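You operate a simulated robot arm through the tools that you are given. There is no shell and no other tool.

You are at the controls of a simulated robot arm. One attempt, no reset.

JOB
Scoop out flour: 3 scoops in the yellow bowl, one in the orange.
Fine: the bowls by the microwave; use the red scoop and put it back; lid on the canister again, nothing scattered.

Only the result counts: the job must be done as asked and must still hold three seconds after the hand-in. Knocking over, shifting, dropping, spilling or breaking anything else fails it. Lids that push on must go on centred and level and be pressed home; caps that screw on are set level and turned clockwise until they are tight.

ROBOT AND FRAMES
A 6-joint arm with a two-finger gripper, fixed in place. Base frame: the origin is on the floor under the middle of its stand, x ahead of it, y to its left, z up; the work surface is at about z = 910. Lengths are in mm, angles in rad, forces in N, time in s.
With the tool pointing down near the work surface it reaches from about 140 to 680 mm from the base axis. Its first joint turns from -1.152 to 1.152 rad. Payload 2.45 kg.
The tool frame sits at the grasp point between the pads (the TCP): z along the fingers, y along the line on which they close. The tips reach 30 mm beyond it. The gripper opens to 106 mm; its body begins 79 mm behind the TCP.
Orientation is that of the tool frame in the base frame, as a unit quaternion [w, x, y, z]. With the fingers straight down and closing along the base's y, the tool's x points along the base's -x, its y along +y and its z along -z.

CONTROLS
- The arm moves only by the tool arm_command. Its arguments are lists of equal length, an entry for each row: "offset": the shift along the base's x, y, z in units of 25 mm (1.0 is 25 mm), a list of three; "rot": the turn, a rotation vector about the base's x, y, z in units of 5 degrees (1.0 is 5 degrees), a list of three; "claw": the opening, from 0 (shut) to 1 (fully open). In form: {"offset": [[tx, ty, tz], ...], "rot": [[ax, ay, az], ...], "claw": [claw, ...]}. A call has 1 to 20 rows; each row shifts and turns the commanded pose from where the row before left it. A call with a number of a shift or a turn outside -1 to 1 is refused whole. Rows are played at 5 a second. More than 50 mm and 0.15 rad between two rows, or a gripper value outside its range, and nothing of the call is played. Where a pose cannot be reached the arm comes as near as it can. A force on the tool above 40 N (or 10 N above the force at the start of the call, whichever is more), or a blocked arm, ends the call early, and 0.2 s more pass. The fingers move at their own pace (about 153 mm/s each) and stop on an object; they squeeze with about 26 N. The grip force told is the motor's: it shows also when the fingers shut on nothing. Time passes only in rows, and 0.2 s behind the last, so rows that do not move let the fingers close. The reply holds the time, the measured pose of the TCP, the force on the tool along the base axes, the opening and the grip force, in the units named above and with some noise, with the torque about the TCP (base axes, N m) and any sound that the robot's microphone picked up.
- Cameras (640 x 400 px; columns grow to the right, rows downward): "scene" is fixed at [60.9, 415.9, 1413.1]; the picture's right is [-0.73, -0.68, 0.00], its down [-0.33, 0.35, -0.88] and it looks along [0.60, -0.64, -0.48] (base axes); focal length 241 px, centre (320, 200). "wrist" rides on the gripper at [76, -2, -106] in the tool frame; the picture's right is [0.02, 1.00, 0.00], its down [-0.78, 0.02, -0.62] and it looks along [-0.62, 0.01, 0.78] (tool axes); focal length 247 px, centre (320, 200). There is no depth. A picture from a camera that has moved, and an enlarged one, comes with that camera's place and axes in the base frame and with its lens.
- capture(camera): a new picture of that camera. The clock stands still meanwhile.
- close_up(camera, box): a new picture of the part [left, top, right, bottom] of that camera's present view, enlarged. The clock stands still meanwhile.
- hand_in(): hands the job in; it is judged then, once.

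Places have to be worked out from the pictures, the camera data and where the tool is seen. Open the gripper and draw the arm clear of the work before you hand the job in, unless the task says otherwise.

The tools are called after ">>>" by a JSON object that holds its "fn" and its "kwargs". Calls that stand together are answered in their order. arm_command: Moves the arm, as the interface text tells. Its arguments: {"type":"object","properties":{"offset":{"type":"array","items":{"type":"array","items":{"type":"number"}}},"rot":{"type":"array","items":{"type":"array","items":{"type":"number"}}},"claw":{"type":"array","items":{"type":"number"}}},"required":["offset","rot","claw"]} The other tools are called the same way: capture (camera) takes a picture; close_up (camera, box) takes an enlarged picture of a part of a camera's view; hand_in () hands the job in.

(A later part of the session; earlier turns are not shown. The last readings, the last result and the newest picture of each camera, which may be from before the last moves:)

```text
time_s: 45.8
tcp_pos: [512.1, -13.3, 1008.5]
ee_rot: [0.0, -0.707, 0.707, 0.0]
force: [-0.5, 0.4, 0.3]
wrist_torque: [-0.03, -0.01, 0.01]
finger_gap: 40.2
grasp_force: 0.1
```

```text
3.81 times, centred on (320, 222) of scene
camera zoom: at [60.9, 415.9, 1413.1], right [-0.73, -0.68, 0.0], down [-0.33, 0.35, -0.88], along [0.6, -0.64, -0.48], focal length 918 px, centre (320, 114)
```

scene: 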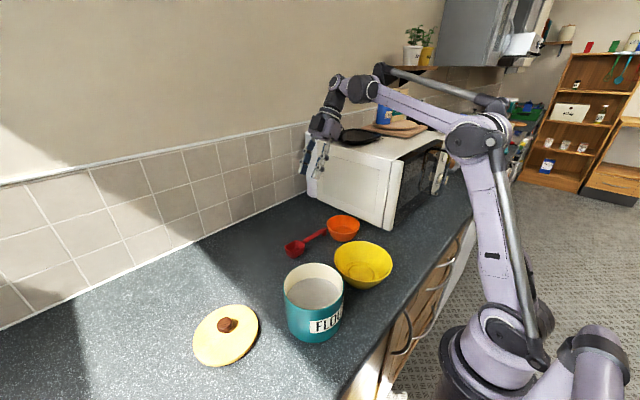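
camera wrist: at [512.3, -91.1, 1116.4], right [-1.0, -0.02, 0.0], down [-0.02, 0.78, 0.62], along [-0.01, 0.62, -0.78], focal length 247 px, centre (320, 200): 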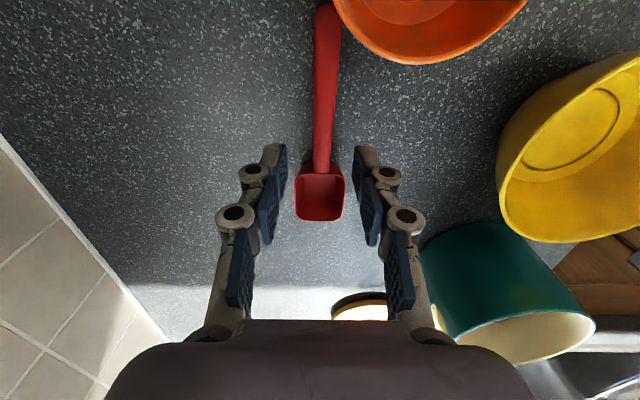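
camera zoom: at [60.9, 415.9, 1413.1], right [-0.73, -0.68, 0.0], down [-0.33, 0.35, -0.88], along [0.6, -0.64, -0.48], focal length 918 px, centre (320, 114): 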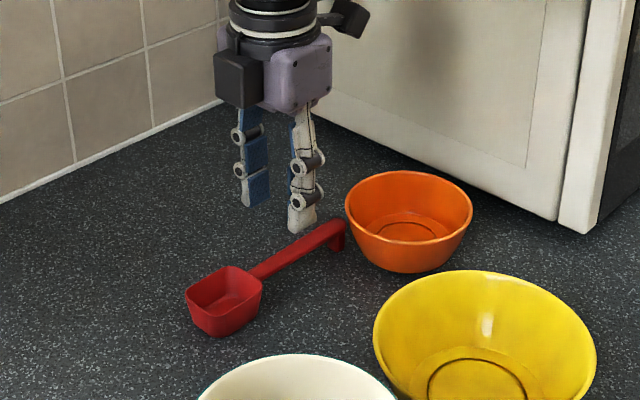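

The gripper is upright over the handle, centred within about 1.5 mm. I lower to z≈951 and close on the handle.

>>> {"fn": "arm_command", "kwargs": {"offset": [[-0.06, 0, -0.8], [0, 0, -0.8], [0, 0, -0.5], [0, 0, -0.2], [0, 0, 0], [0, 0, 0], [0, 0, 0], [0, 0, 0]], "rot": [[0, 0, 0], [0, 0, 0], [0, 0, 0], [0, 0, 0], [0, 0, 0], [0, 0, 0], [0, 0, 0], [0, 0, 0]], "claw": [0.38, 0.38, 0.38, 0.38, 0.38, 0.2, 0, 0]}}

>>> {"fn": "capture", "kwargs": {"camera": "wrist"}}

>>> {"fn": "close_up", "kwargs": {"camera": "scene", "box": [260, 170, 380, 275]}}

```text
time_s: 47.6
tcp_pos: [507.4, -15.1, 953.3]
ee_rot: [-0.001, 0.707, -0.707, 0.0]
force: [-0.2, 0.1, 0.1]
wrist_torque: [0.0, -0.04, 0.02]
finger_gap: 14.0
grasp_force: 26.1
```

```text
taken
camera wrist: at [510.9, -91.4, 1059.3], right [-1.0, -0.02, 0.0], down [-0.02, 0.78, 0.62], along [-0.01, 0.62, -0.78], focal length 247 px, centre (320, 200)
```

wrist: 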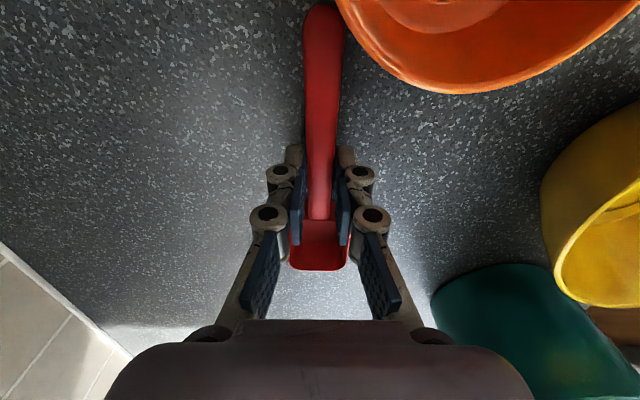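

```text
3.81 times, centred on (320, 222) of scene
camera zoom: at [60.9, 415.9, 1413.1], right [-0.73, -0.68, 0.0], down [-0.33, 0.35, -0.88], along [0.6, -0.64, -0.48], focal length 918 px, centre (320, 114)
```

zoom: 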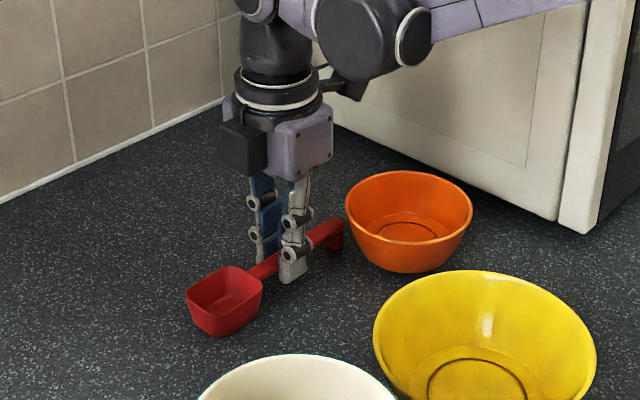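

The handle is held (gap 14 mm) and the scoop has not moved. I raise it a few mm, slide it in +y clear of the orange bowl's rim and then lift.

>>> {"fn": "arm_command", "kwargs": {"offset": [[0, 0, 0.16], [0.1, 0.6, 0.04], [0.1, 0.6, 0], [0, 0.3, 0.4], [0, 0, 0.8], [0, 0, 1], [0, 0, 1], [0, 0, 0]], "rot": [[0, 0, 0], [0, 0, 0], [0, 0, 0], [0, 0, 0], [0, 0, 0], [0, 0, 0], [0, 0, 0], [0, 0, 0]], "claw": [0, 0, 0, 0, 0, 0, 0, 0]}}

>>> {"fn": "close_up", "kwargs": {"camera": "scene", "box": [260, 150, 400, 275]}}

>>> {"fn": "capture", "kwargs": {"camera": "wrist"}}

```text
time_s: 49.4
tcp_pos: [514.1, 23.2, 1036.8]
ee_rot: [0.0, -0.706, 0.708, -0.001]
force: [0.2, 0.0, 0.3]
wrist_torque: [-0.02, 0.0, -0.04]
finger_gap: 13.7
grasp_force: 25.5
```

```text
3.20 times, centred on (330, 212) of scene
camera zoom: at [60.9, 415.9, 1413.1], right [-0.73, -0.68, 0.0], down [-0.33, 0.35, -0.88], along [0.6, -0.64, -0.48], focal length 772 px, centre (288, 160)
```

zoom: 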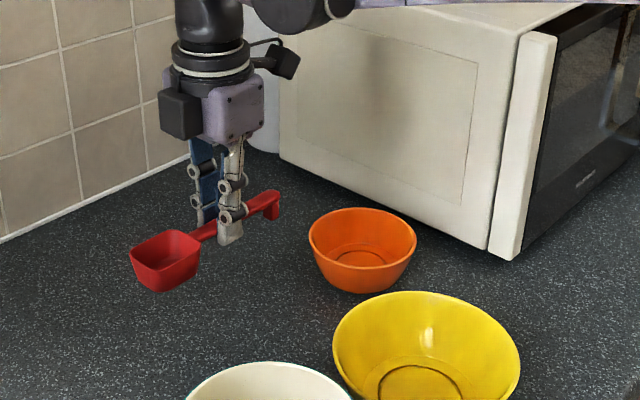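

```text
taken
camera wrist: at [516.2, -53.2, 1143.8], right [-1.0, -0.02, 0.0], down [-0.02, 0.78, 0.62], along [-0.01, 0.62, -0.78], focal length 247 px, centre (320, 200)
```

wrist: 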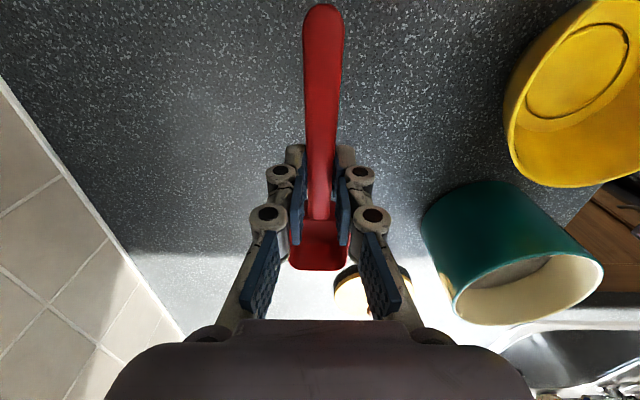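

The scoop hangs level and the bowl is untouched. Now I turn it -135° about z while shifting to about (496,104), so that the cup will point toward (+x,-y).

>>> {"fn": "arm_command", "kwargs": {"offset": [[-0.036, 0.162, 0], [-0.036, 0.162, 0], [-0.036, 0.162, 0], [-0.036, 0.162, 0], [-0.036, 0.162, 0], [-0.036, 0.162, 0], [-0.036, 0.162, 0], [-0.036, 0.162, 0], [-0.036, 0.162, 0], [-0.036, 0.162, 0], [-0.036, 0.162, 0], [-0.036, 0.162, 0], [-0.036, 0.162, 0], [-0.036, 0.162, 0], [-0.036, 0.162, 0], [-0.036, 0.162, 0], [-0.036, 0.162, 0], [-0.036, 0.162, 0], [-0.036, 0.162, 0], [-0.036, 0.162, 0]], "rot": [[0, 0, -1], [0, 0, -1], [0, 0, -1], [0, 0, -1], [0, 0, -1], [0, 0, -1], [0, 0, -1], [0, 0, -1], [0, 0, -1], [0, 0, -1], [0, 0, -1], [0, 0, -1], [0, 0, -1], [0, 0, -1], [0, 0, -1], [0, 0, -1], [0, 0, -1], [0, 0, -1], [0, 0, -1], [0, 0, -1]], "claw": [0, 0, 0, 0, 0, 0, 0, 0, 0, 0, 0, 0, 0, 0, 0, 0, 0, 0, 0, 0]}}

>>> {"fn": "arm_command", "kwargs": {"offset": [[0, 0, 0], [0, 0, 0], [0, 0, 0], [0, 0, 0], [0, 0, 0], [0, 0, 0], [0, 0, 0], [0, 0, 0]], "rot": [[0, 0, -1], [0, 0, -1], [0, 0, -1], [0, 0, -1], [0, 0, -1], [0, 0, -1], [0, 0, -1], [0, 0, 0]], "claw": [0, 0, 0, 0, 0, 0, 0, 0]}}

>>> {"fn": "capture", "kwargs": {"camera": "wrist"}}

>>> {"fn": "close_up", "kwargs": {"camera": "scene", "box": [200, 150, 400, 275]}}

```text
time_s: 53.6
tcp_pos: [495.8, 104.3, 1036.5]
ee_rot: [0.0, 0.088, 0.996, 0.0]
force: [0.6, 0.3, -1.0]
wrist_torque: [-0.02, 0.0, -0.02]
finger_gap: 13.9
grasp_force: 25.8
```

```text
time_s: 55.4
tcp_pos: [493.8, 104.4, 1037.3]
ee_rot: [-0.001, 0.383, 0.924, -0.001]
force: [1.2, 1.1, -0.9]
wrist_torque: [0.01, 0.0, 0.03]
finger_gap: 14.1
grasp_force: 26.9
```

```text
taken
camera wrist: at [440.7, 156.3, 1143.7], right [0.69, 0.72, 0.0], down [0.57, -0.54, 0.62], along [0.45, -0.43, -0.78], focal length 247 px, centre (320, 200)
```

wrist: 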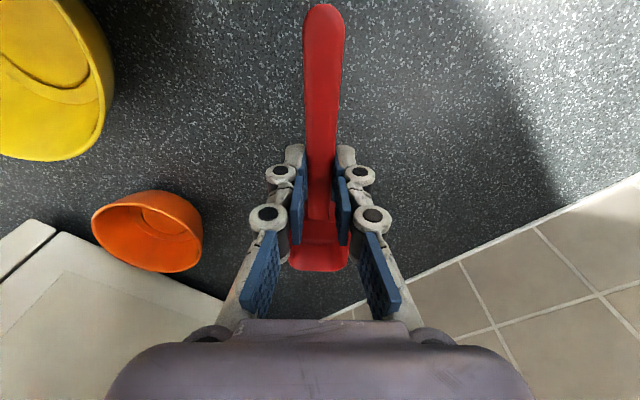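

```text
3.20 times, centred on (300, 212) of scene
camera zoom: at [60.9, 415.9, 1413.1], right [-0.73, -0.68, 0.0], down [-0.33, 0.35, -0.88], along [0.6, -0.64, -0.48], focal length 772 px, centre (384, 160)
```

zoom: 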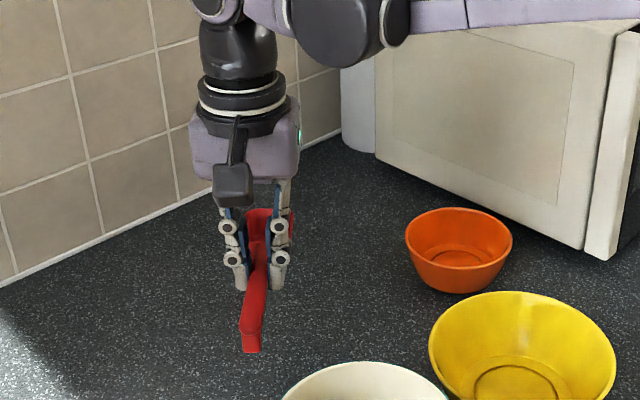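

The scoop now points toward (+x,-y) above empty counter. I lower it by the same 85 mm I raised it, then release.

>>> {"fn": "arm_command", "kwargs": {"offset": [[0, 0, -1], [0, 0, -1], [0, 0, -0.8], [0, 0, -0.4], [0, 0, -0.16], [0, 0, 0]], "rot": [[0, 0, 0], [0, 0, 0], [0, 0, 0], [0, 0, 0], [0, 0, 0], [0, 0, 0]], "claw": [0, 0, 0, 0, 0, 0]}}

>>> {"fn": "arm_command", "kwargs": {"offset": [[0, 0, -0.04], [0, 0, 0]], "rot": [[0, 0, 0], [0, 0, 0]], "claw": [0, 0]}}

>>> {"fn": "close_up", "kwargs": {"camera": "scene", "box": [200, 150, 400, 275]}}

```text
time_s: 56.8
tcp_pos: [494.8, 103.8, 954.4]
ee_rot: [0.0, 0.383, 0.924, 0.0]
force: [-0.8, -0.5, 0.1]
wrist_torque: [0.0, 0.01, 0.01]
finger_gap: 13.6
grasp_force: 25.9
```

```text
time_s: 57.4
tcp_pos: [495.5, 105.3, 952.1]
ee_rot: [0.0, 0.382, 0.924, 0.0]
force: [1.0, -0.4, 8.7]
wrist_torque: [-0.17, -0.07, -0.01]
finger_gap: 13.8
grasp_force: 25.9
```

```text
3.20 times, centred on (300, 212) of scene
camera zoom: at [60.8, 415.9, 1413.1], right [-0.73, -0.68, 0.0], down [-0.33, 0.35, -0.88], along [0.6, -0.64, -0.48], focal length 772 px, centre (384, 160)
```

zoom: 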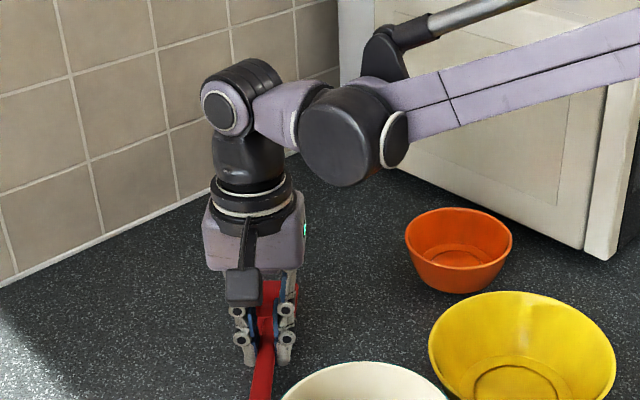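

It is on the counter (8.7 N). I open and rise straight up, then look at how it lies.

>>> {"fn": "arm_command", "kwargs": {"offset": [[0, 0, 0.04], [0, 0, 0], [0, 0, 0], [0, 0, 0.5], [0, 0, 1], [0, 0, 1], [0, 0, 1], [0, 0, 1], [0, 0, 1], [0, 0, 1], [0, 0, 0]], "rot": [[0, 0, 0], [0, 0, 0], [0, 0, 0], [0, 0, 0], [0, 0, 0], [0, 0, 0], [0, 0, 0], [0, 0, 0], [0, 0, 0], [0, 0, 0], [0, 0, 0]], "claw": [0, 0.25, 0.38, 0.38, 0.38, 0.38, 0.38, 0.38, 0.38, 0.38, 0.38]}}

>>> {"fn": "capture", "kwargs": {"camera": "wrist"}}

>>> {"fn": "close_up", "kwargs": {"camera": "scene", "box": [200, 190, 360, 300]}}

```text
time_s: 59.8
tcp_pos: [495.8, 105.7, 1115.8]
ee_rot: [0.0, 0.383, 0.924, 0.0]
force: [-0.4, 0.2, 0.4]
wrist_torque: [0.02, -0.03, -0.01]
finger_gap: 40.3
grasp_force: 0.0
```

```text
taken
camera wrist: at [441.4, 156.6, 1222.7], right [0.69, 0.72, 0.0], down [0.57, -0.54, 0.62], along [0.45, -0.43, -0.78], focal length 247 px, centre (320, 200)
```

wrist: 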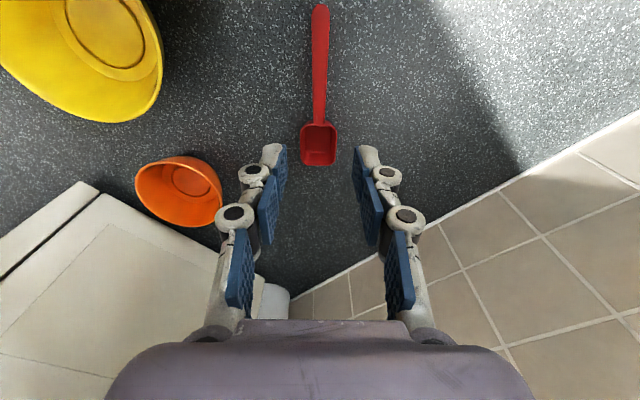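

```text
3.64 times, centred on (280, 245) of scene
camera zoom: at [60.9, 415.9, 1413.1], right [-0.73, -0.68, 0.0], down [-0.33, 0.35, -0.88], along [0.6, -0.64, -0.48], focal length 877 px, centre (466, 36)
```

zoom: 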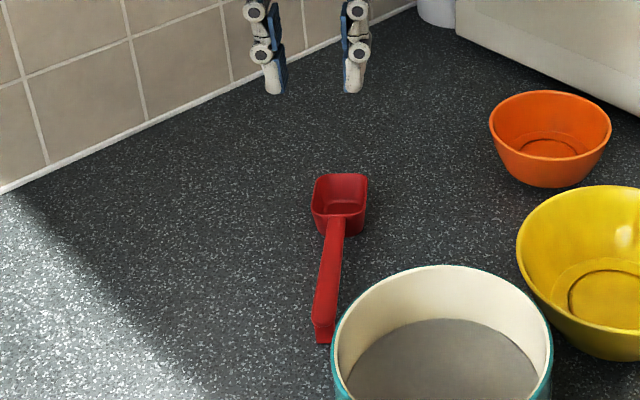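

The scoop lies upright with cup (541,59) and handle end (446,153), but a low, leaning hand there would come too near the canister. I pick it up again and put it about 60 mm further toward (+x,+y).

>>> {"fn": "arm_command", "kwargs": {"offset": [[0, 0, -1], [0, 0, -1], [0, 0, -1], [0, 0, -1], [0, 0, -1], [0, 0, -1], [0, 0, -0.5], [0, 0, 0], [0, 0, 0], [0, 0, 0], [0, 0, 0], [0, 0, 0.4], [0, 0, 0.4], [0, 0, 0]], "rot": [[0, 0, 0], [0, 0, 0], [0, 0, 0], [0, 0, 0], [0, 0, 0], [0, 0, 0], [0, 0, 0], [0, 0, 0], [0, 0, 0], [0, 0, 0], [0, 0, 0], [0, 0, 0], [0, 0, 0], [0, 0, 0]], "claw": [0.38, 0.38, 0.38, 0.38, 0.38, 0.38, 0.38, 0.38, 0.2, 0, 0, 0, 0, 0]}}

>>> {"fn": "arm_command", "kwargs": {"offset": [[0.42, 0.43, 0], [0.42, 0.43, 0], [0.42, 0.43, 0], [0.42, 0.43, 0], [0, 0, 0], [0, 0, -0.4], [0, 0, -0.36], [0, 0, 0]], "rot": [[0, 0, 0], [0, 0, 0], [0, 0, 0], [0, 0, 0], [0, 0, 0], [0, 0, 0], [0, 0, 0], [0, 0, 0]], "claw": [0, 0, 0, 0, 0, 0, 0, 0]}}

>>> {"fn": "close_up", "kwargs": {"camera": "scene", "box": [180, 160, 360, 300]}}

```text
time_s: 62.8
tcp_pos: [494.5, 104.8, 973.4]
ee_rot: [-0.001, 0.383, 0.924, 0.0]
force: [0.0, 0.4, -0.9]
wrist_torque: [0.01, 0.02, -0.02]
finger_gap: 13.9
grasp_force: 26.1
```

```text
time_s: 64.6
tcp_pos: [537.8, 147.3, 955.4]
ee_rot: [-0.001, 0.383, 0.924, 0.0]
force: [0.0, -0.9, -1.0]
wrist_torque: [-0.03, 0.04, 0.01]
finger_gap: 13.9
grasp_force: 26.4
```

```text
2.86 times, centred on (270, 230) of scene
camera zoom: at [60.9, 415.9, 1413.1], right [-0.73, -0.68, 0.0], down [-0.33, 0.35, -0.88], along [0.6, -0.64, -0.48], focal length 689 px, centre (463, 114)
```

zoom: 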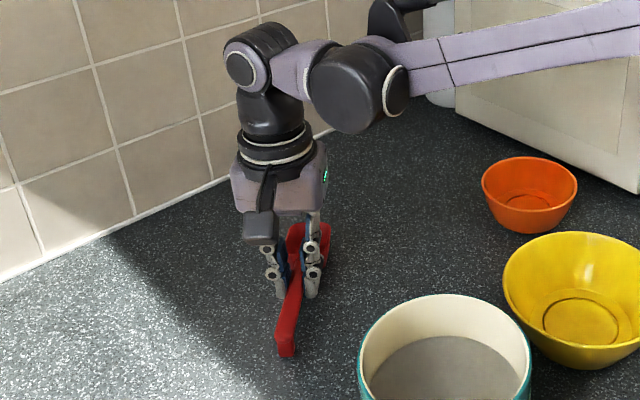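

The scoop is just above the counter at the new spot. I lower the last mm or two, release and rise.

>>> {"fn": "arm_command", "kwargs": {"offset": [[0, 0, -0.05], [0, 0, -0.03], [0, 0, 0]], "rot": [[0, 0, 0], [0, 0, 0], [0, 0, 0]], "claw": [0, 0, 0]}}

>>> {"fn": "arm_command", "kwargs": {"offset": [[0, 0, 0], [0, 0, 0], [0, 0, 0], [0, 0, 0.5], [0, 0, 1], [0, 0, 1], [0, 0, 1], [0, 0, 1], [0, 0, 1], [0, 0, 1], [0, 0, 0]], "rot": [[0, 0, 0], [0, 0, 0], [0, 0, 0], [0, 0, 0], [0, 0, 0], [0, 0, 0], [0, 0, 0], [0, 0, 0], [0, 0, 0], [0, 0, 0], [0, 0, 0]], "claw": [0.1, 0.25, 0.38, 0.38, 0.38, 0.38, 0.38, 0.38, 0.38, 0.38, 0.38]}}

>>> {"fn": "capture", "kwargs": {"camera": "wrist"}}

>>> {"fn": "close_up", "kwargs": {"camera": "wrist", "box": [240, 0, 400, 180]}}

```text
time_s: 65.4
tcp_pos: [536.6, 147.6, 952.7]
ee_rot: [0.0, 0.383, 0.924, 0.001]
force: [0.1, -1.0, 1.1]
wrist_torque: [-0.13, -0.09, 0.01]
finger_gap: 14.1
grasp_force: 26.0
```

```text
time_s: 67.8
tcp_pos: [537.6, 146.9, 1115.1]
ee_rot: [0.0, 0.382, 0.924, 0.0]
force: [0.1, 0.5, 0.6]
wrist_torque: [0.02, 0.01, 0.03]
finger_gap: 40.2
grasp_force: 0.1
```

```text
taken
camera wrist: at [483.0, 198.7, 1222.5], right [0.69, 0.72, 0.0], down [0.57, -0.54, 0.62], along [0.45, -0.43, -0.78], focal length 247 px, centre (320, 200)
```

wrist: 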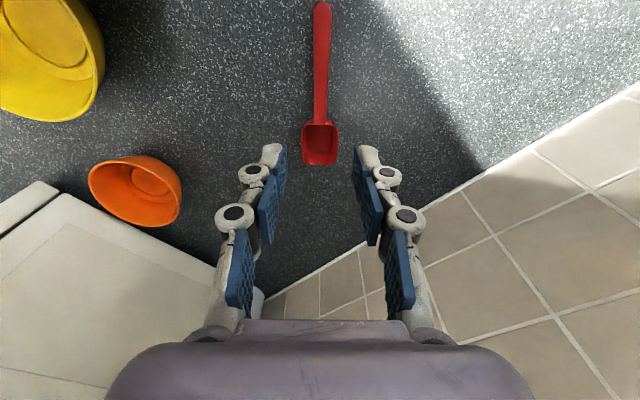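

```text
2.22 times, centred on (320, 90) of wrist
camera zoom: at [483.0, 198.7, 1222.5], right [0.69, 0.72, 0.0], down [0.57, -0.54, 0.62], along [0.45, -0.43, -0.78], focal length 549 px, centre (320, 444)
```

zoom: 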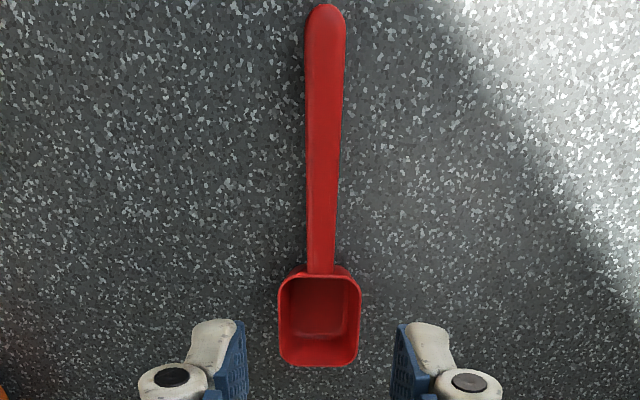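

The scoop now lies with cup (583,103) and handle end (484,200), heading about -45°. I turn the tool +180° about z (camera to the upper side for the coming back-lean) while moving above the handle end.

>>> {"fn": "arm_command", "kwargs": {"offset": [[-0.06, 0.06, 0], [-0.06, 0.06, 0], [-0.06, 0.06, 0], [-0.06, 0.06, 0], [-0.06, 0.06, 0], [-0.06, 0.06, 0], [-0.06, 0.06, 0], [-0.06, 0.06, 0], [-0.06, 0.06, 0], [-0.06, 0.06, 0], [-0.06, 0.06, 0], [-0.06, 0.06, 0], [-0.06, 0.06, 0], [-0.06, 0.06, 0], [-0.06, 0.06, 0], [-0.06, 0.06, 0], [-0.06, 0.06, 0], [-0.06, 0.06, 0]], "rot": [[0, 0, 1], [0, 0, 1], [0, 0, 1], [0, 0, 1], [0, 0, 1], [0, 0, 1], [0, 0, 1], [0, 0, 1], [0, 0, 1], [0, 0, 1], [0, 0, 1], [0, 0, 1], [0, 0, 1], [0, 0, 1], [0, 0, 1], [0, 0, 1], [0, 0, 1], [0, 0, 1]], "claw": [0.38, 0.38, 0.38, 0.38, 0.38, 0.38, 0.38, 0.38, 0.38, 0.38, 0.38, 0.38, 0.38, 0.38, 0.38, 0.38, 0.38, 0.38]}}

>>> {"fn": "arm_command", "kwargs": {"offset": [[-0.06, 0.06, 0], [-0.06, 0.06, 0], [-0.06, 0.06, 0], [-0.06, 0.06, 0], [-0.06, 0.06, 0], [-0.06, 0.06, 0], [-0.06, 0.06, 0], [-0.06, 0.06, 0], [-0.06, 0.06, 0], [-0.06, 0.06, 0], [-0.06, 0.06, 0], [-0.06, 0.06, 0], [-0.06, 0.06, 0], [-0.06, 0.06, 0], [-0.06, 0.06, 0], [-0.06, 0.06, 0], [-0.06, 0.06, 0], [-0.06, 0.06, 0], [0, 0, 0]], "rot": [[0, 0, 1], [0, 0, 1], [0, 0, 1], [0, 0, 1], [0, 0, 1], [0, 0, 1], [0, 0, 1], [0, 0, 1], [0, 0, 1], [0, 0, 1], [0, 0, 1], [0, 0, 1], [0, 0, 1], [0, 0, 1], [0, 0, 1], [0, 0, 1], [0, 0, 1], [0, 0, 1], [0, 0, 0]], "claw": [0.38, 0.38, 0.38, 0.38, 0.38, 0.38, 0.38, 0.38, 0.38, 0.38, 0.38, 0.38, 0.38, 0.38, 0.38, 0.38, 0.38, 0.38, 0.38]}}

>>> {"fn": "capture", "kwargs": {"camera": "scene"}}

```text
time_s: 71.6
tcp_pos: [508.9, 173.8, 1114.9]
ee_rot: [0.0, -0.384, 0.923, 0.0]
force: [0.2, 0.0, 0.3]
wrist_torque: [-0.03, -0.01, 0.01]
finger_gap: 40.3
grasp_force: 0.0
```

```text
time_s: 75.6
tcp_pos: [482.1, 200.9, 1115.8]
ee_rot: [0.0, 0.924, -0.382, 0.0]
force: [-0.3, 0.1, -0.9]
wrist_torque: [0.04, -0.03, 0.01]
finger_gap: 40.2
grasp_force: 0.1
```

```text
taken
```

scene: 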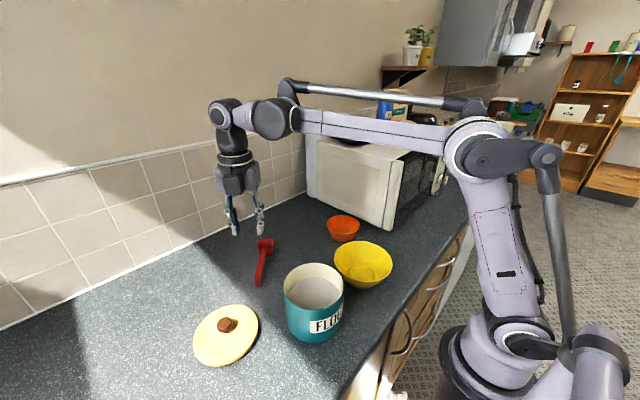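

The half turn is reached. Now I lean the hand back by 60° at this height (12 steps about (-0.71,-0.71,0)).

>>> {"fn": "arm_command", "kwargs": {"offset": [[0, 0, 0], [0, 0, 0], [0, 0, 0], [0, 0, 0], [0, 0, 0], [0, 0, 0], [0, 0, 0], [0, 0, 0], [0, 0, 0], [0, 0, 0], [0, 0, 0], [0, 0, 0], [0, 0, 0]], "rot": [[-0.7071, -0.7071, 0], [-0.7071, -0.7071, 0], [-0.7071, -0.7071, 0], [-0.7071, -0.7071, 0], [-0.7071, -0.7071, 0], [-0.7071, -0.7071, 0], [-0.7071, -0.7071, 0], [-0.7071, -0.7071, 0], [-0.7071, -0.7071, 0], [-0.7071, -0.7071, 0], [-0.7071, -0.7071, 0], [-0.7071, -0.7071, 0], [0, 0, 0]], "claw": [0.38, 0.38, 0.38, 0.38, 0.38, 0.38, 0.38, 0.38, 0.38, 0.38, 0.38, 0.38, 0.38]}}

>>> {"fn": "capture", "kwargs": {"camera": "scene"}}

>>> {"fn": "capture", "kwargs": {"camera": "wrist"}}

```text
time_s: 78.4
tcp_pos: [483.3, 202.0, 1114.7]
ee_rot: [0.193, 0.799, -0.332, 0.463]
force: [-1.0, 0.1, 0.1]
wrist_torque: [0.01, -0.01, 0.04]
finger_gap: 40.2
grasp_force: 0.0
```

```text
taken
```

scene: 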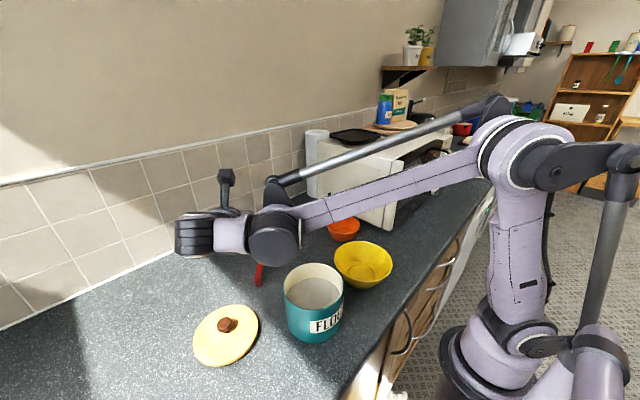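

```text
taken
camera wrist: at [446.6, 240.3, 1234.3], right [-0.7, -0.71, 0.02], down [-0.67, 0.64, -0.37], along [0.25, -0.27, -0.93], focal length 247 px, centre (320, 200)
```

wrist: 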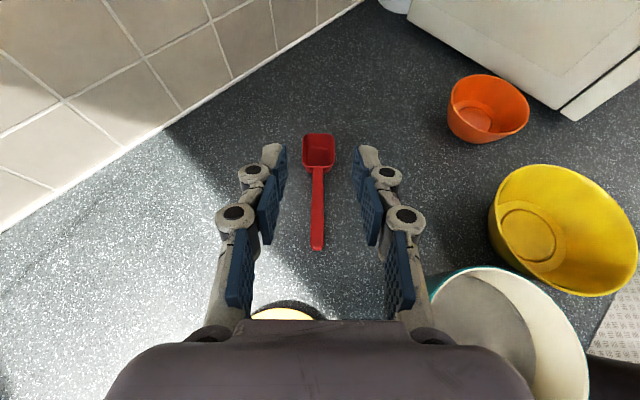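

The 60° lean would bring the forearm joint down onto the canister at grip height, so I use a 40° lean instead with the camera on the handle side. I reduce the lean and then spin the tool 180° about its own axis, staying high.

>>> {"fn": "arm_command", "kwargs": {"offset": [[0, 0, 0], [0, 0, 0], [0, 0, 0], [0, 0, 0], [0, 0, 0], [0, 0, 0], [0, 0, 0], [0, 0, 0], [0, 0, 0], [0, 0, 0], [0, 0, 0], [0, 0, 0], [0, 0, 0], [0, 0, 0], [0, 0, 0], [0, 0, 0], [0, 0, 0], [0, 0, 0], [0, 0, 0], [0, 0, 0]], "rot": [[0.7071, 0.7071, 0], [0.7071, 0.7071, 0], [0.7071, 0.7071, 0], [0.7071, 0.7071, 0], [0.4545, -0.4545, -0.766], [0.4545, -0.4545, -0.766], [0.4545, -0.4545, -0.766], [0.4545, -0.4545, -0.766], [0.4545, -0.4545, -0.766], [0.4545, -0.4545, -0.766], [0.4545, -0.4545, -0.766], [0.4545, -0.4545, -0.766], [0.4545, -0.4545, -0.766], [0.4545, -0.4545, -0.766], [0.4545, -0.4545, -0.766], [0.4545, -0.4545, -0.766], [0.4545, -0.4545, -0.766], [0.4545, -0.4545, -0.766], [0.4545, -0.4545, -0.766], [0.4545, -0.4545, -0.766]], "claw": [0.38, 0.38, 0.38, 0.38, 0.38, 0.38, 0.38, 0.38, 0.38, 0.38, 0.38, 0.38, 0.38, 0.38, 0.38, 0.38, 0.38, 0.38, 0.38, 0.38]}}

>>> {"fn": "arm_command", "kwargs": {"offset": [[0, 0, 0], [0, 0, 0], [0, 0, 0], [0, 0, 0], [0, 0, 0], [0, 0, 0], [0, 0, 0], [0, 0, 0], [0, 0, 0], [0, 0, 0], [0, 0, 0], [0, 0, 0], [0, 0, 0], [0, 0, 0], [0, 0, 0], [0, 0, 0], [0, 0, 0], [0, 0, 0], [0, 0, 0], [0, 0, 0]], "rot": [[0.4545, -0.4545, -0.766], [0.4545, -0.4545, -0.766], [0.4545, -0.4545, -0.766], [0.4545, -0.4545, -0.766], [0.4545, -0.4545, -0.766], [0.4545, -0.4545, -0.766], [0.4545, -0.4545, -0.766], [0.4545, -0.4545, -0.766], [0.4545, -0.4545, -0.766], [0.4545, -0.4545, -0.766], [0.4545, -0.4545, -0.766], [0.4545, -0.4545, -0.766], [0.4545, -0.4545, -0.766], [0.4545, -0.4545, -0.766], [0.4545, -0.4545, -0.766], [0.4545, -0.4545, -0.766], [0.4545, -0.4545, -0.766], [0.4545, -0.4545, -0.766], [0.4545, -0.4545, -0.766], [0.4545, -0.4545, -0.766]], "claw": [0.38, 0.38, 0.38, 0.38, 0.38, 0.38, 0.38, 0.38, 0.38, 0.38, 0.38, 0.38, 0.38, 0.38, 0.38, 0.38, 0.38, 0.38, 0.38, 0.38]}}

>>> {"fn": "capture", "kwargs": {"camera": "scene"}}

>>> {"fn": "capture", "kwargs": {"camera": "wrist"}}

```text
time_s: 82.6
tcp_pos: [482.9, 199.8, 1115.1]
ee_rot: [0.102, -0.434, 0.834, -0.326]
force: [0.0, -0.2, -0.4]
wrist_torque: [0.0, 0.01, -0.05]
finger_gap: 40.3
grasp_force: 0.0
```

```text
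time_s: 86.8
tcp_pos: [483.4, 200.7, 1114.5]
ee_rot: [0.315, 0.36, 0.868, -0.131]
force: [-0.8, 0.2, -0.3]
wrist_torque: [0.02, 0.03, -0.03]
finger_gap: 40.2
grasp_force: 0.0
```

```text
taken
```

scene: 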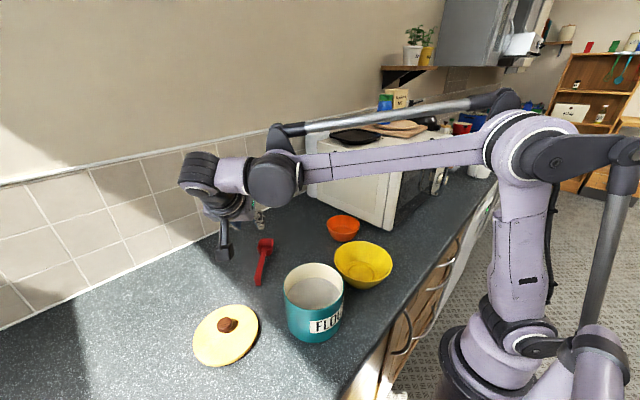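

```text
taken
camera wrist: at [393.2, 288.9, 1147.6], right [0.7, 0.72, -0.01], down [0.15, -0.13, 0.98], along [0.7, -0.68, -0.2], focal length 247 px, centre (320, 200)
```

wrist: 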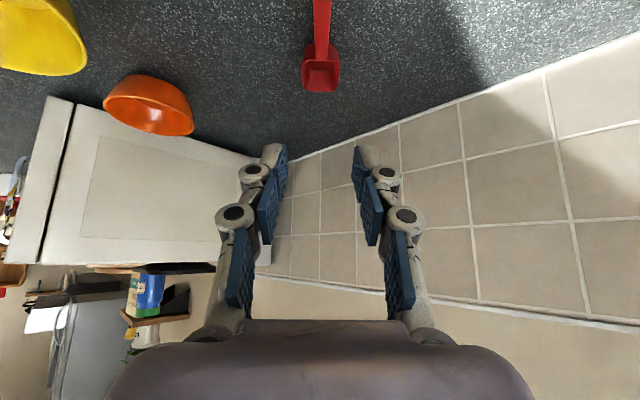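

Orientation is as intended (40° lean toward the cup, camera behind). I descend to a point 60 mm short of the grip along the tool axis and check alignment.

>>> {"fn": "arm_command", "kwargs": {"offset": [[0.112, -0.102, -0.976], [0.112, -0.102, -0.976], [0.112, -0.102, -0.976], [0.112, -0.102, -0.976], [0.112, -0.102, -0.976], [0, 0, 0]], "rot": [[0, 0, 0], [0, 0, 0], [0, 0, 0], [0, 0, 0], [0, 0, 0], [0, 0, 0]], "claw": [0.38, 0.38, 0.38, 0.38, 0.38, 0.38]}}

>>> {"fn": "capture", "kwargs": {"camera": "wrist"}}

>>> {"fn": "capture", "kwargs": {"camera": "scene"}}

>>> {"fn": "close_up", "kwargs": {"camera": "scene", "box": [170, 190, 350, 340]}}

```text
time_s: 88.2
tcp_pos: [497.8, 187.8, 991.7]
ee_rot: [0.315, 0.359, 0.869, -0.131]
force: [-0.9, 0.3, 0.6]
wrist_torque: [0.01, 0.0, -0.01]
finger_gap: 40.0
grasp_force: 0.2
```

```text
taken
camera wrist: at [407.1, 275.1, 1024.5], right [0.69, 0.72, -0.01], down [0.16, -0.13, 0.98], along [0.7, -0.68, -0.2], focal length 247 px, centre (320, 200)
```

wrist: 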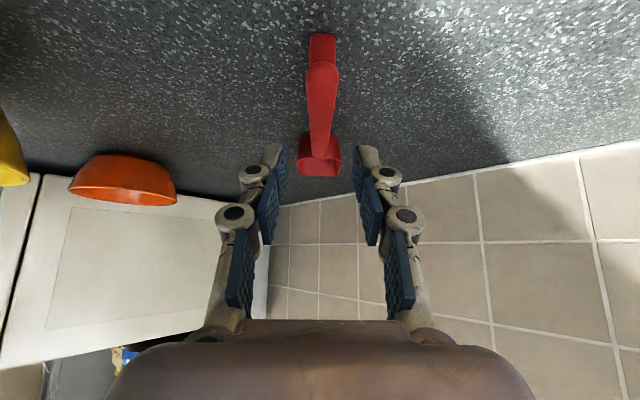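

```text
taken
```

scene: 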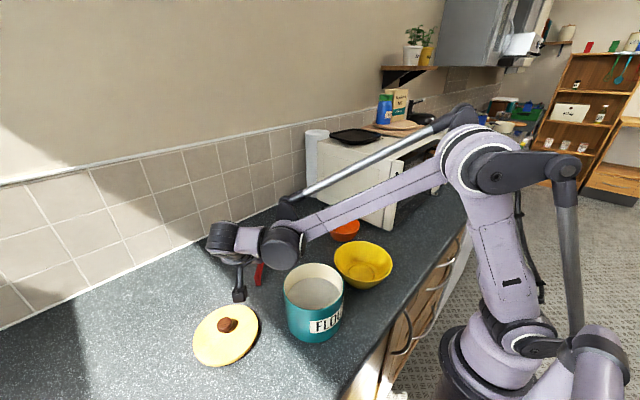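

```text
2.67 times, centred on (260, 265) of scene
camera zoom: at [60.9, 415.9, 1413.1], right [-0.73, -0.68, 0.0], down [-0.33, 0.35, -0.88], along [0.6, -0.64, -0.48], focal length 643 px, centre (480, 27)
```

zoom: 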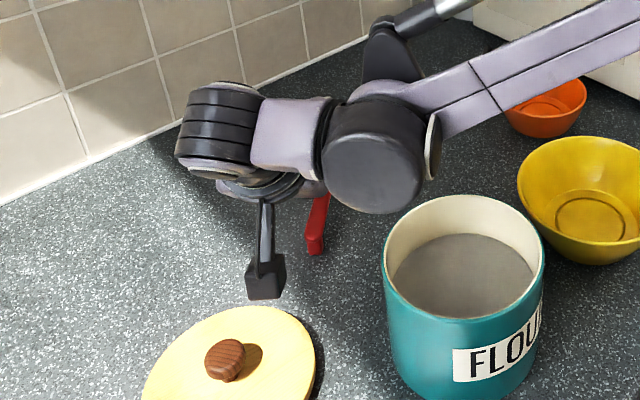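

The handle is centred between the fingers and the forearm joint stays well above the canister. I advance 60 mm along the tool axis and close on the handle.

>>> {"fn": "arm_command", "kwargs": {"offset": [[0.2727, -0.2727, -0.4596], [0.2727, -0.2727, -0.4596], [0.2727, -0.2727, -0.4596], [0.2727, -0.2727, -0.4596], [0, 0, 0]], "rot": [[0, 0, 0], [0, 0, 0], [0, 0, 0], [0, 0, 0], [0, 0, 0]], "claw": [0.38, 0.38, 0.38, 0.38, 0.38]}}

>>> {"fn": "capture", "kwargs": {"camera": "wrist"}}

>>> {"fn": "close_up", "kwargs": {"camera": "scene", "box": [170, 190, 350, 340]}}

```text
time_s: 89.4
tcp_pos: [525.9, 159.3, 947.3]
ee_rot: [0.314, 0.36, 0.869, -0.131]
force: [-1.0, 0.3, 0.0]
wrist_torque: [0.04, -0.05, 0.01]
finger_gap: 40.1
grasp_force: 0.1
```

```text
taken
camera wrist: at [434.9, 248.3, 979.8], right [0.69, 0.72, -0.02], down [0.16, -0.13, 0.98], along [0.7, -0.68, -0.2], focal length 247 px, centre (320, 200)
```

wrist: 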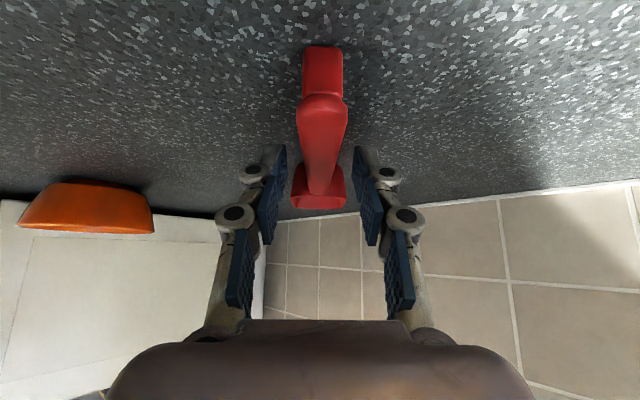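

```text
2.67 times, centred on (260, 265) of scene
camera zoom: at [60.9, 415.9, 1413.1], right [-0.73, -0.68, 0.0], down [-0.33, 0.35, -0.88], along [0.6, -0.64, -0.48], focal length 643 px, centre (480, 27)
```

zoom: 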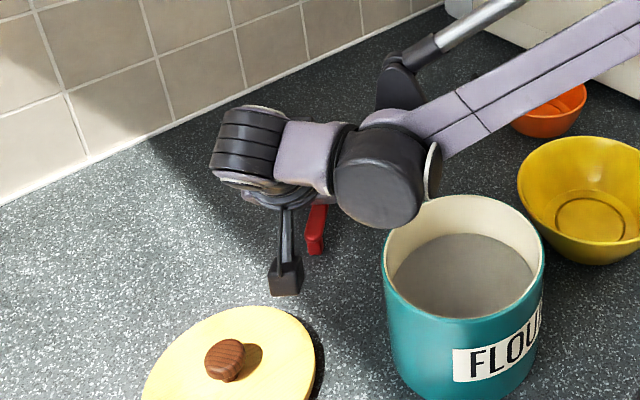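

The fingers straddle the handle with no contact. I close and then lift a few mm to check the hold.

>>> {"fn": "arm_command", "kwargs": {"offset": [[0, 0, 0], [0, 0, 0], [0, 0, 0], [0, 0, 0]], "rot": [[0, 0, 0], [0, 0, 0], [0, 0, 0], [0, 0, 0]], "claw": [0.2, 0, 0, 0]}}

>>> {"fn": "arm_command", "kwargs": {"offset": [[0, 0, 0.3], [0, 0, 0.7], [0, 0, 1], [0, 0, 1], [0, 0, 0]], "rot": [[0, 0, 0], [0, 0, 0], [0, 0, 0], [0, 0, 0], [0, 0, 0]], "claw": [0, 0, 0, 0, 0]}}

>>> {"fn": "capture", "kwargs": {"camera": "wrist"}}

>>> {"fn": "close_up", "kwargs": {"camera": "scene", "box": [170, 170, 350, 300]}}

```text
time_s: 90.4
tcp_pos: [524.7, 161.5, 947.1]
ee_rot: [0.315, 0.359, 0.868, -0.131]
force: [-0.1, 0.0, 0.4]
wrist_torque: [0.01, 0.01, 0.0]
finger_gap: 14.1
grasp_force: 26.1
```

```text
time_s: 91.6
tcp_pos: [525.4, 161.1, 1020.5]
ee_rot: [0.315, 0.359, 0.868, -0.132]
force: [-0.2, 0.0, -1.2]
wrist_torque: [0.02, 0.02, -0.03]
finger_gap: 14.1
grasp_force: 25.9
```

```text
taken
camera wrist: at [435.1, 249.0, 1054.1], right [0.69, 0.72, -0.02], down [0.16, -0.13, 0.98], along [0.7, -0.68, -0.2], focal length 247 px, centre (320, 200)
```

wrist: 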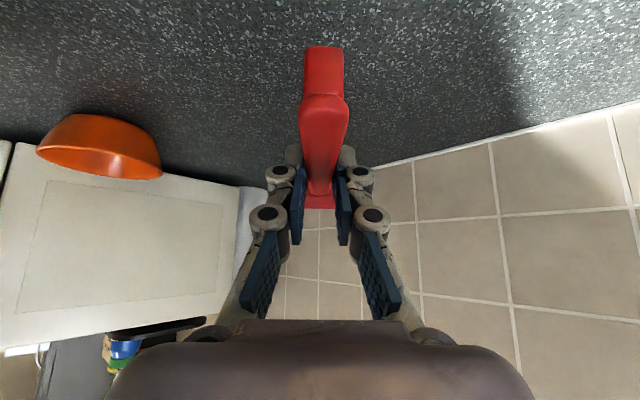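

```text
3.08 times, centred on (260, 235) of scene
camera zoom: at [60.9, 415.9, 1413.1], right [-0.73, -0.68, 0.0], down [-0.33, 0.35, -0.88], along [0.6, -0.64, -0.48], focal length 742 px, centre (505, 92)
```

zoom: 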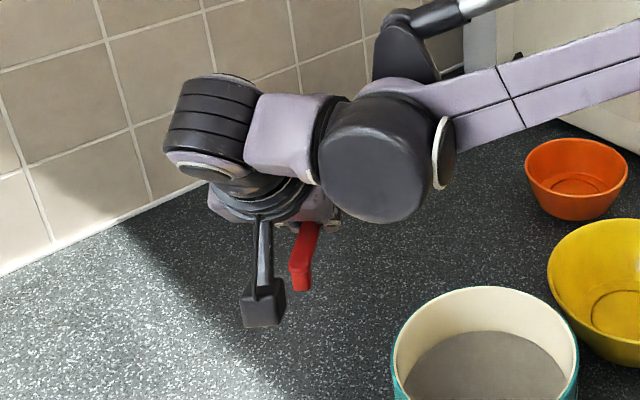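

The scoop is held firmly nearly in line with the hand. I raise it and turn it +135° about z so the cup points to +y, moving toward the canister at safe height.

>>> {"fn": "arm_command", "kwargs": {"offset": [[0, 0, 0.8], [0, 0, 0.8], [0, 0, 0.8], [-0.308, -0.12, 0.8], [-0.308, -0.12, 0.8], [-0.308, -0.12, 0.8], [-0.308, -0.12, 0], [-0.308, -0.12, 0], [-0.308, -0.12, 0], [-0.308, -0.12, 0], [-0.308, -0.12, 0], [-0.308, -0.12, 0], [-0.308, -0.12, 0], [-0.308, -0.12, 0], [-0.308, -0.12, 0], [-0.308, -0.12, 0], [-0.308, -0.12, 0]], "rot": [[0, 0, 0], [0, 0, 0], [0, 0, 0], [0, 0, 1], [0, 0, 1], [0, 0, 1], [0, 0, 1], [0, 0, 1], [0, 0, 1], [0, 0, 1], [0, 0, 1], [0, 0, 1], [0, 0, 1], [0, 0, 1], [0, 0, 1], [0, 0, 1], [0, 0, 1]], "claw": [0, 0, 0, 0, 0, 0, 0, 0, 0, 0, 0, 0, 0, 0, 0, 0, 0]}}

>>> {"fn": "arm_command", "kwargs": {"offset": [[-0.308, -0.12, 0], [-0.308, -0.12, 0], [-0.308, -0.12, 0], [-0.308, -0.12, 0], [-0.308, -0.12, 0], [-0.308, -0.12, 0], [-0.308, -0.12, 0], [-0.308, -0.12, 0], [-0.308, -0.12, 0], [-0.308, -0.12, 0], [-0.308, -0.12, 0], [-0.308, -0.12, 0], [-0.308, -0.12, 0], [0, 0, 0]], "rot": [[0, 0, 1], [0, 0, 1], [0, 0, 1], [0, 0, 1], [0, 0, 1], [0, 0, 1], [0, 0, 1], [0, 0, 1], [0, 0, 1], [0, 0, 1], [0, 0, 1], [0, 0, 1], [0, 0, 1], [0, 0, 0]], "claw": [0, 0, 0, 0, 0, 0, 0, 0, 0, 0, 0, 0, 0, 0]}}

>>> {"fn": "capture", "kwargs": {"camera": "scene"}}

>>> {"fn": "capture", "kwargs": {"camera": "wrist"}}

```text
time_s: 95.2
tcp_pos: [417.1, 118.7, 1142.6]
ee_rot: [0.334, -0.204, 0.917, 0.073]
force: [0.5, -0.7, 0.2]
wrist_torque: [-0.04, -0.01, -0.04]
finger_gap: 14.3
grasp_force: 26.1
```

```text
time_s: 98.2
tcp_pos: [316.7, 80.5, 1142.6]
ee_rot: [-0.242, 0.666, -0.664, -0.241]
force: [0.1, 0.7, 0.0]
wrist_torque: [-0.01, 0.01, 0.01]
finger_gap: 13.9
grasp_force: 25.8
```

```text
taken
```

scene: 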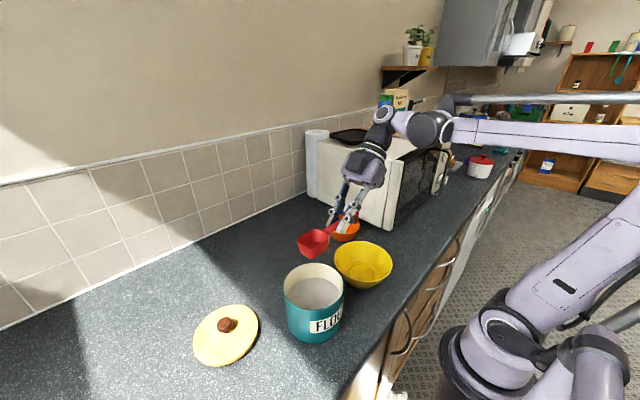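

```text
taken
camera wrist: at [319.3, -47.4, 1175.4], right [-1.0, -0.02, -0.01], down [-0.02, 0.2, 0.98], along [-0.02, 0.98, -0.2], focal length 247 px, centre (320, 200)
```

wrist: 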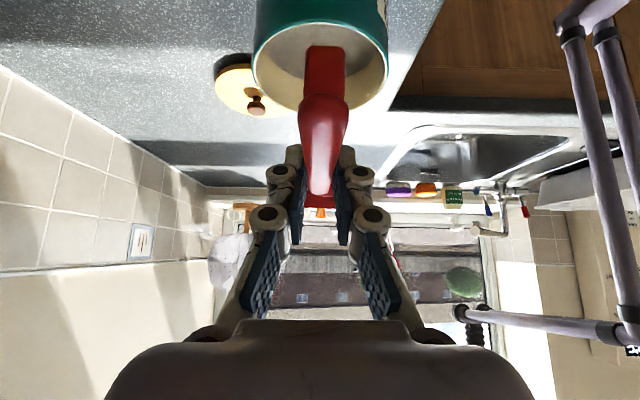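

The cup now points to +y and the scene camera sees into it. With the scoop still empty I rehearse the tipping motion above the yellow bowl: yaw +30° and then pitch nose-down.

>>> {"fn": "arm_command", "kwargs": {"offset": [[-0.277, -0.286, 0], [-0.277, -0.286, 0], [-0.277, -0.286, 0], [-0.277, -0.286, 0], [-0.277, -0.286, 0], [-0.277, -0.286, 0], [0, 0, 0]], "rot": [[0, 0, 1], [0, 0, 1], [0, 0, 1], [0, 0, 1], [0, 0, 1], [0, 0, 1], [0, 0, 0]], "claw": [0, 0, 0, 0, 0, 0, 0]}}

>>> {"fn": "arm_command", "kwargs": {"offset": [[0, 0, 0], [0, 0, 0], [0, 0, 0], [0, 0, 0], [0, 0, 0], [0, 0, 0], [0, 0, 0], [0, 0, 0], [0, 0, 0], [0, 0, 0], [0, 0, 0], [0, 0, 0], [0, 0, 0], [0, 0, 0], [0, 0, 0], [0, 0, 0], [0, 0, 0], [0, 0, 0], [0, 0, 0]], "rot": [[-0.866, -0.5, 0], [-0.866, -0.5, 0], [-0.866, -0.5, 0], [-0.866, -0.5, 0], [-0.866, -0.5, 0], [-0.866, -0.5, 0], [-0.866, -0.5, 0], [-0.866, -0.5, 0], [-0.866, -0.5, 0], [-0.866, -0.5, 0], [-0.866, -0.5, 0], [-0.866, -0.5, 0], [-0.866, -0.5, 0], [-0.866, -0.5, 0], [-0.866, -0.5, 0], [-0.866, -0.5, 0], [-0.866, -0.5, 0], [-0.866, -0.5, 0], [0, 0, 0]], "claw": [0, 0, 0, 0, 0, 0, 0, 0, 0, 0, 0, 0, 0, 0, 0, 0, 0, 0, 0]}}

>>> {"fn": "capture", "kwargs": {"camera": "scene"}}

```text
time_s: 99.8
tcp_pos: [277.7, 46.9, 1142.4]
ee_rot: [-0.171, 0.816, -0.47, -0.291]
force: [-0.7, 0.9, -0.3]
wrist_torque: [0.0, 0.0, 0.02]
finger_gap: 14.1
grasp_force: 25.9
out of reach, approached as far as the arm can: row 6
```

```text
time_s: 103.8
tcp_pos: [276.3, 46.1, 1142.4]
ee_rot: [0.213, 0.785, -0.452, 0.367]
force: [0.4, 1.0, 0.0]
wrist_torque: [0.02, 0.03, -0.01]
finger_gap: 14.0
grasp_force: 26.0
```

```text
taken
```

scene: 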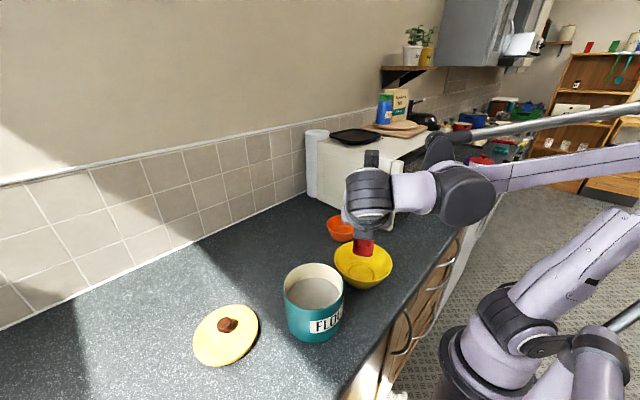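

Pitch 90° is reached over the yellow bowl. I continue to about 115° and shift slightly to find whether this also works.

>>> {"fn": "arm_command", "kwargs": {"offset": [[0, -0.07, 0], [0, -0.07, 0], [0, -0.07, 0], [0, -0.07, 0], [0, -0.07, 0], [0, 0, 0]], "rot": [[-0.866, -0.5, 0], [-0.866, -0.5, 0], [-0.866, -0.5, 0], [-0.866, -0.5, 0], [-0.866, -0.5, 0], [0, 0, 0]], "claw": [0, 0, 0, 0, 0, 0]}}

>>> {"fn": "close_up", "kwargs": {"camera": "scene", "box": [280, 150, 440, 300]}}

>>> {"fn": "capture", "kwargs": {"camera": "wrist"}}

```text
time_s: 105.2
tcp_pos: [276.7, 38.1, 1141.7]
ee_rot: [0.306, 0.687, -0.396, 0.528]
force: [0.3, 0.1, -0.8]
wrist_torque: [0.0, 0.01, 0.01]
finger_gap: 14.5
grasp_force: 26.5
```

```text
2.67 times, centred on (360, 225) of scene
camera zoom: at [60.9, 415.9, 1413.1], right [-0.73, -0.68, 0.0], down [-0.33, 0.35, -0.88], along [0.6, -0.64, -0.48], focal length 643 px, centre (213, 133)
```

zoom: 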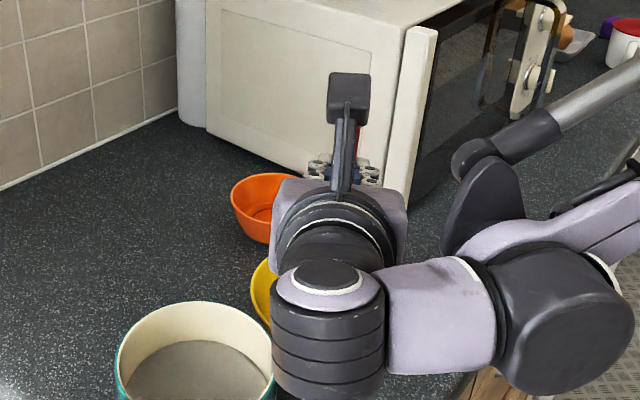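

```text
taken
camera wrist: at [237.7, 110.5, 1242.4], right [-0.86, -0.51, 0.02], down [-0.42, 0.68, -0.6], along [0.29, -0.53, -0.8], focal length 247 px, centre (320, 200)
```

wrist: 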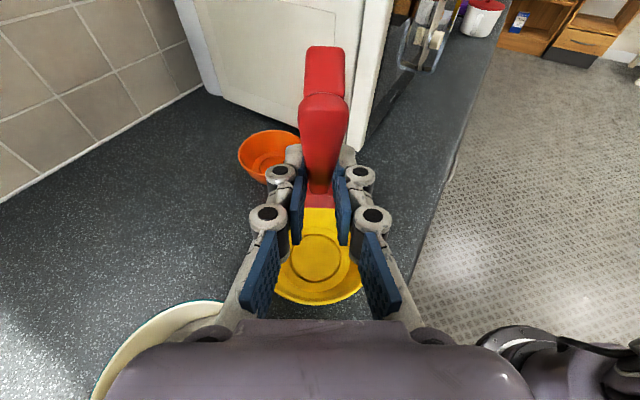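

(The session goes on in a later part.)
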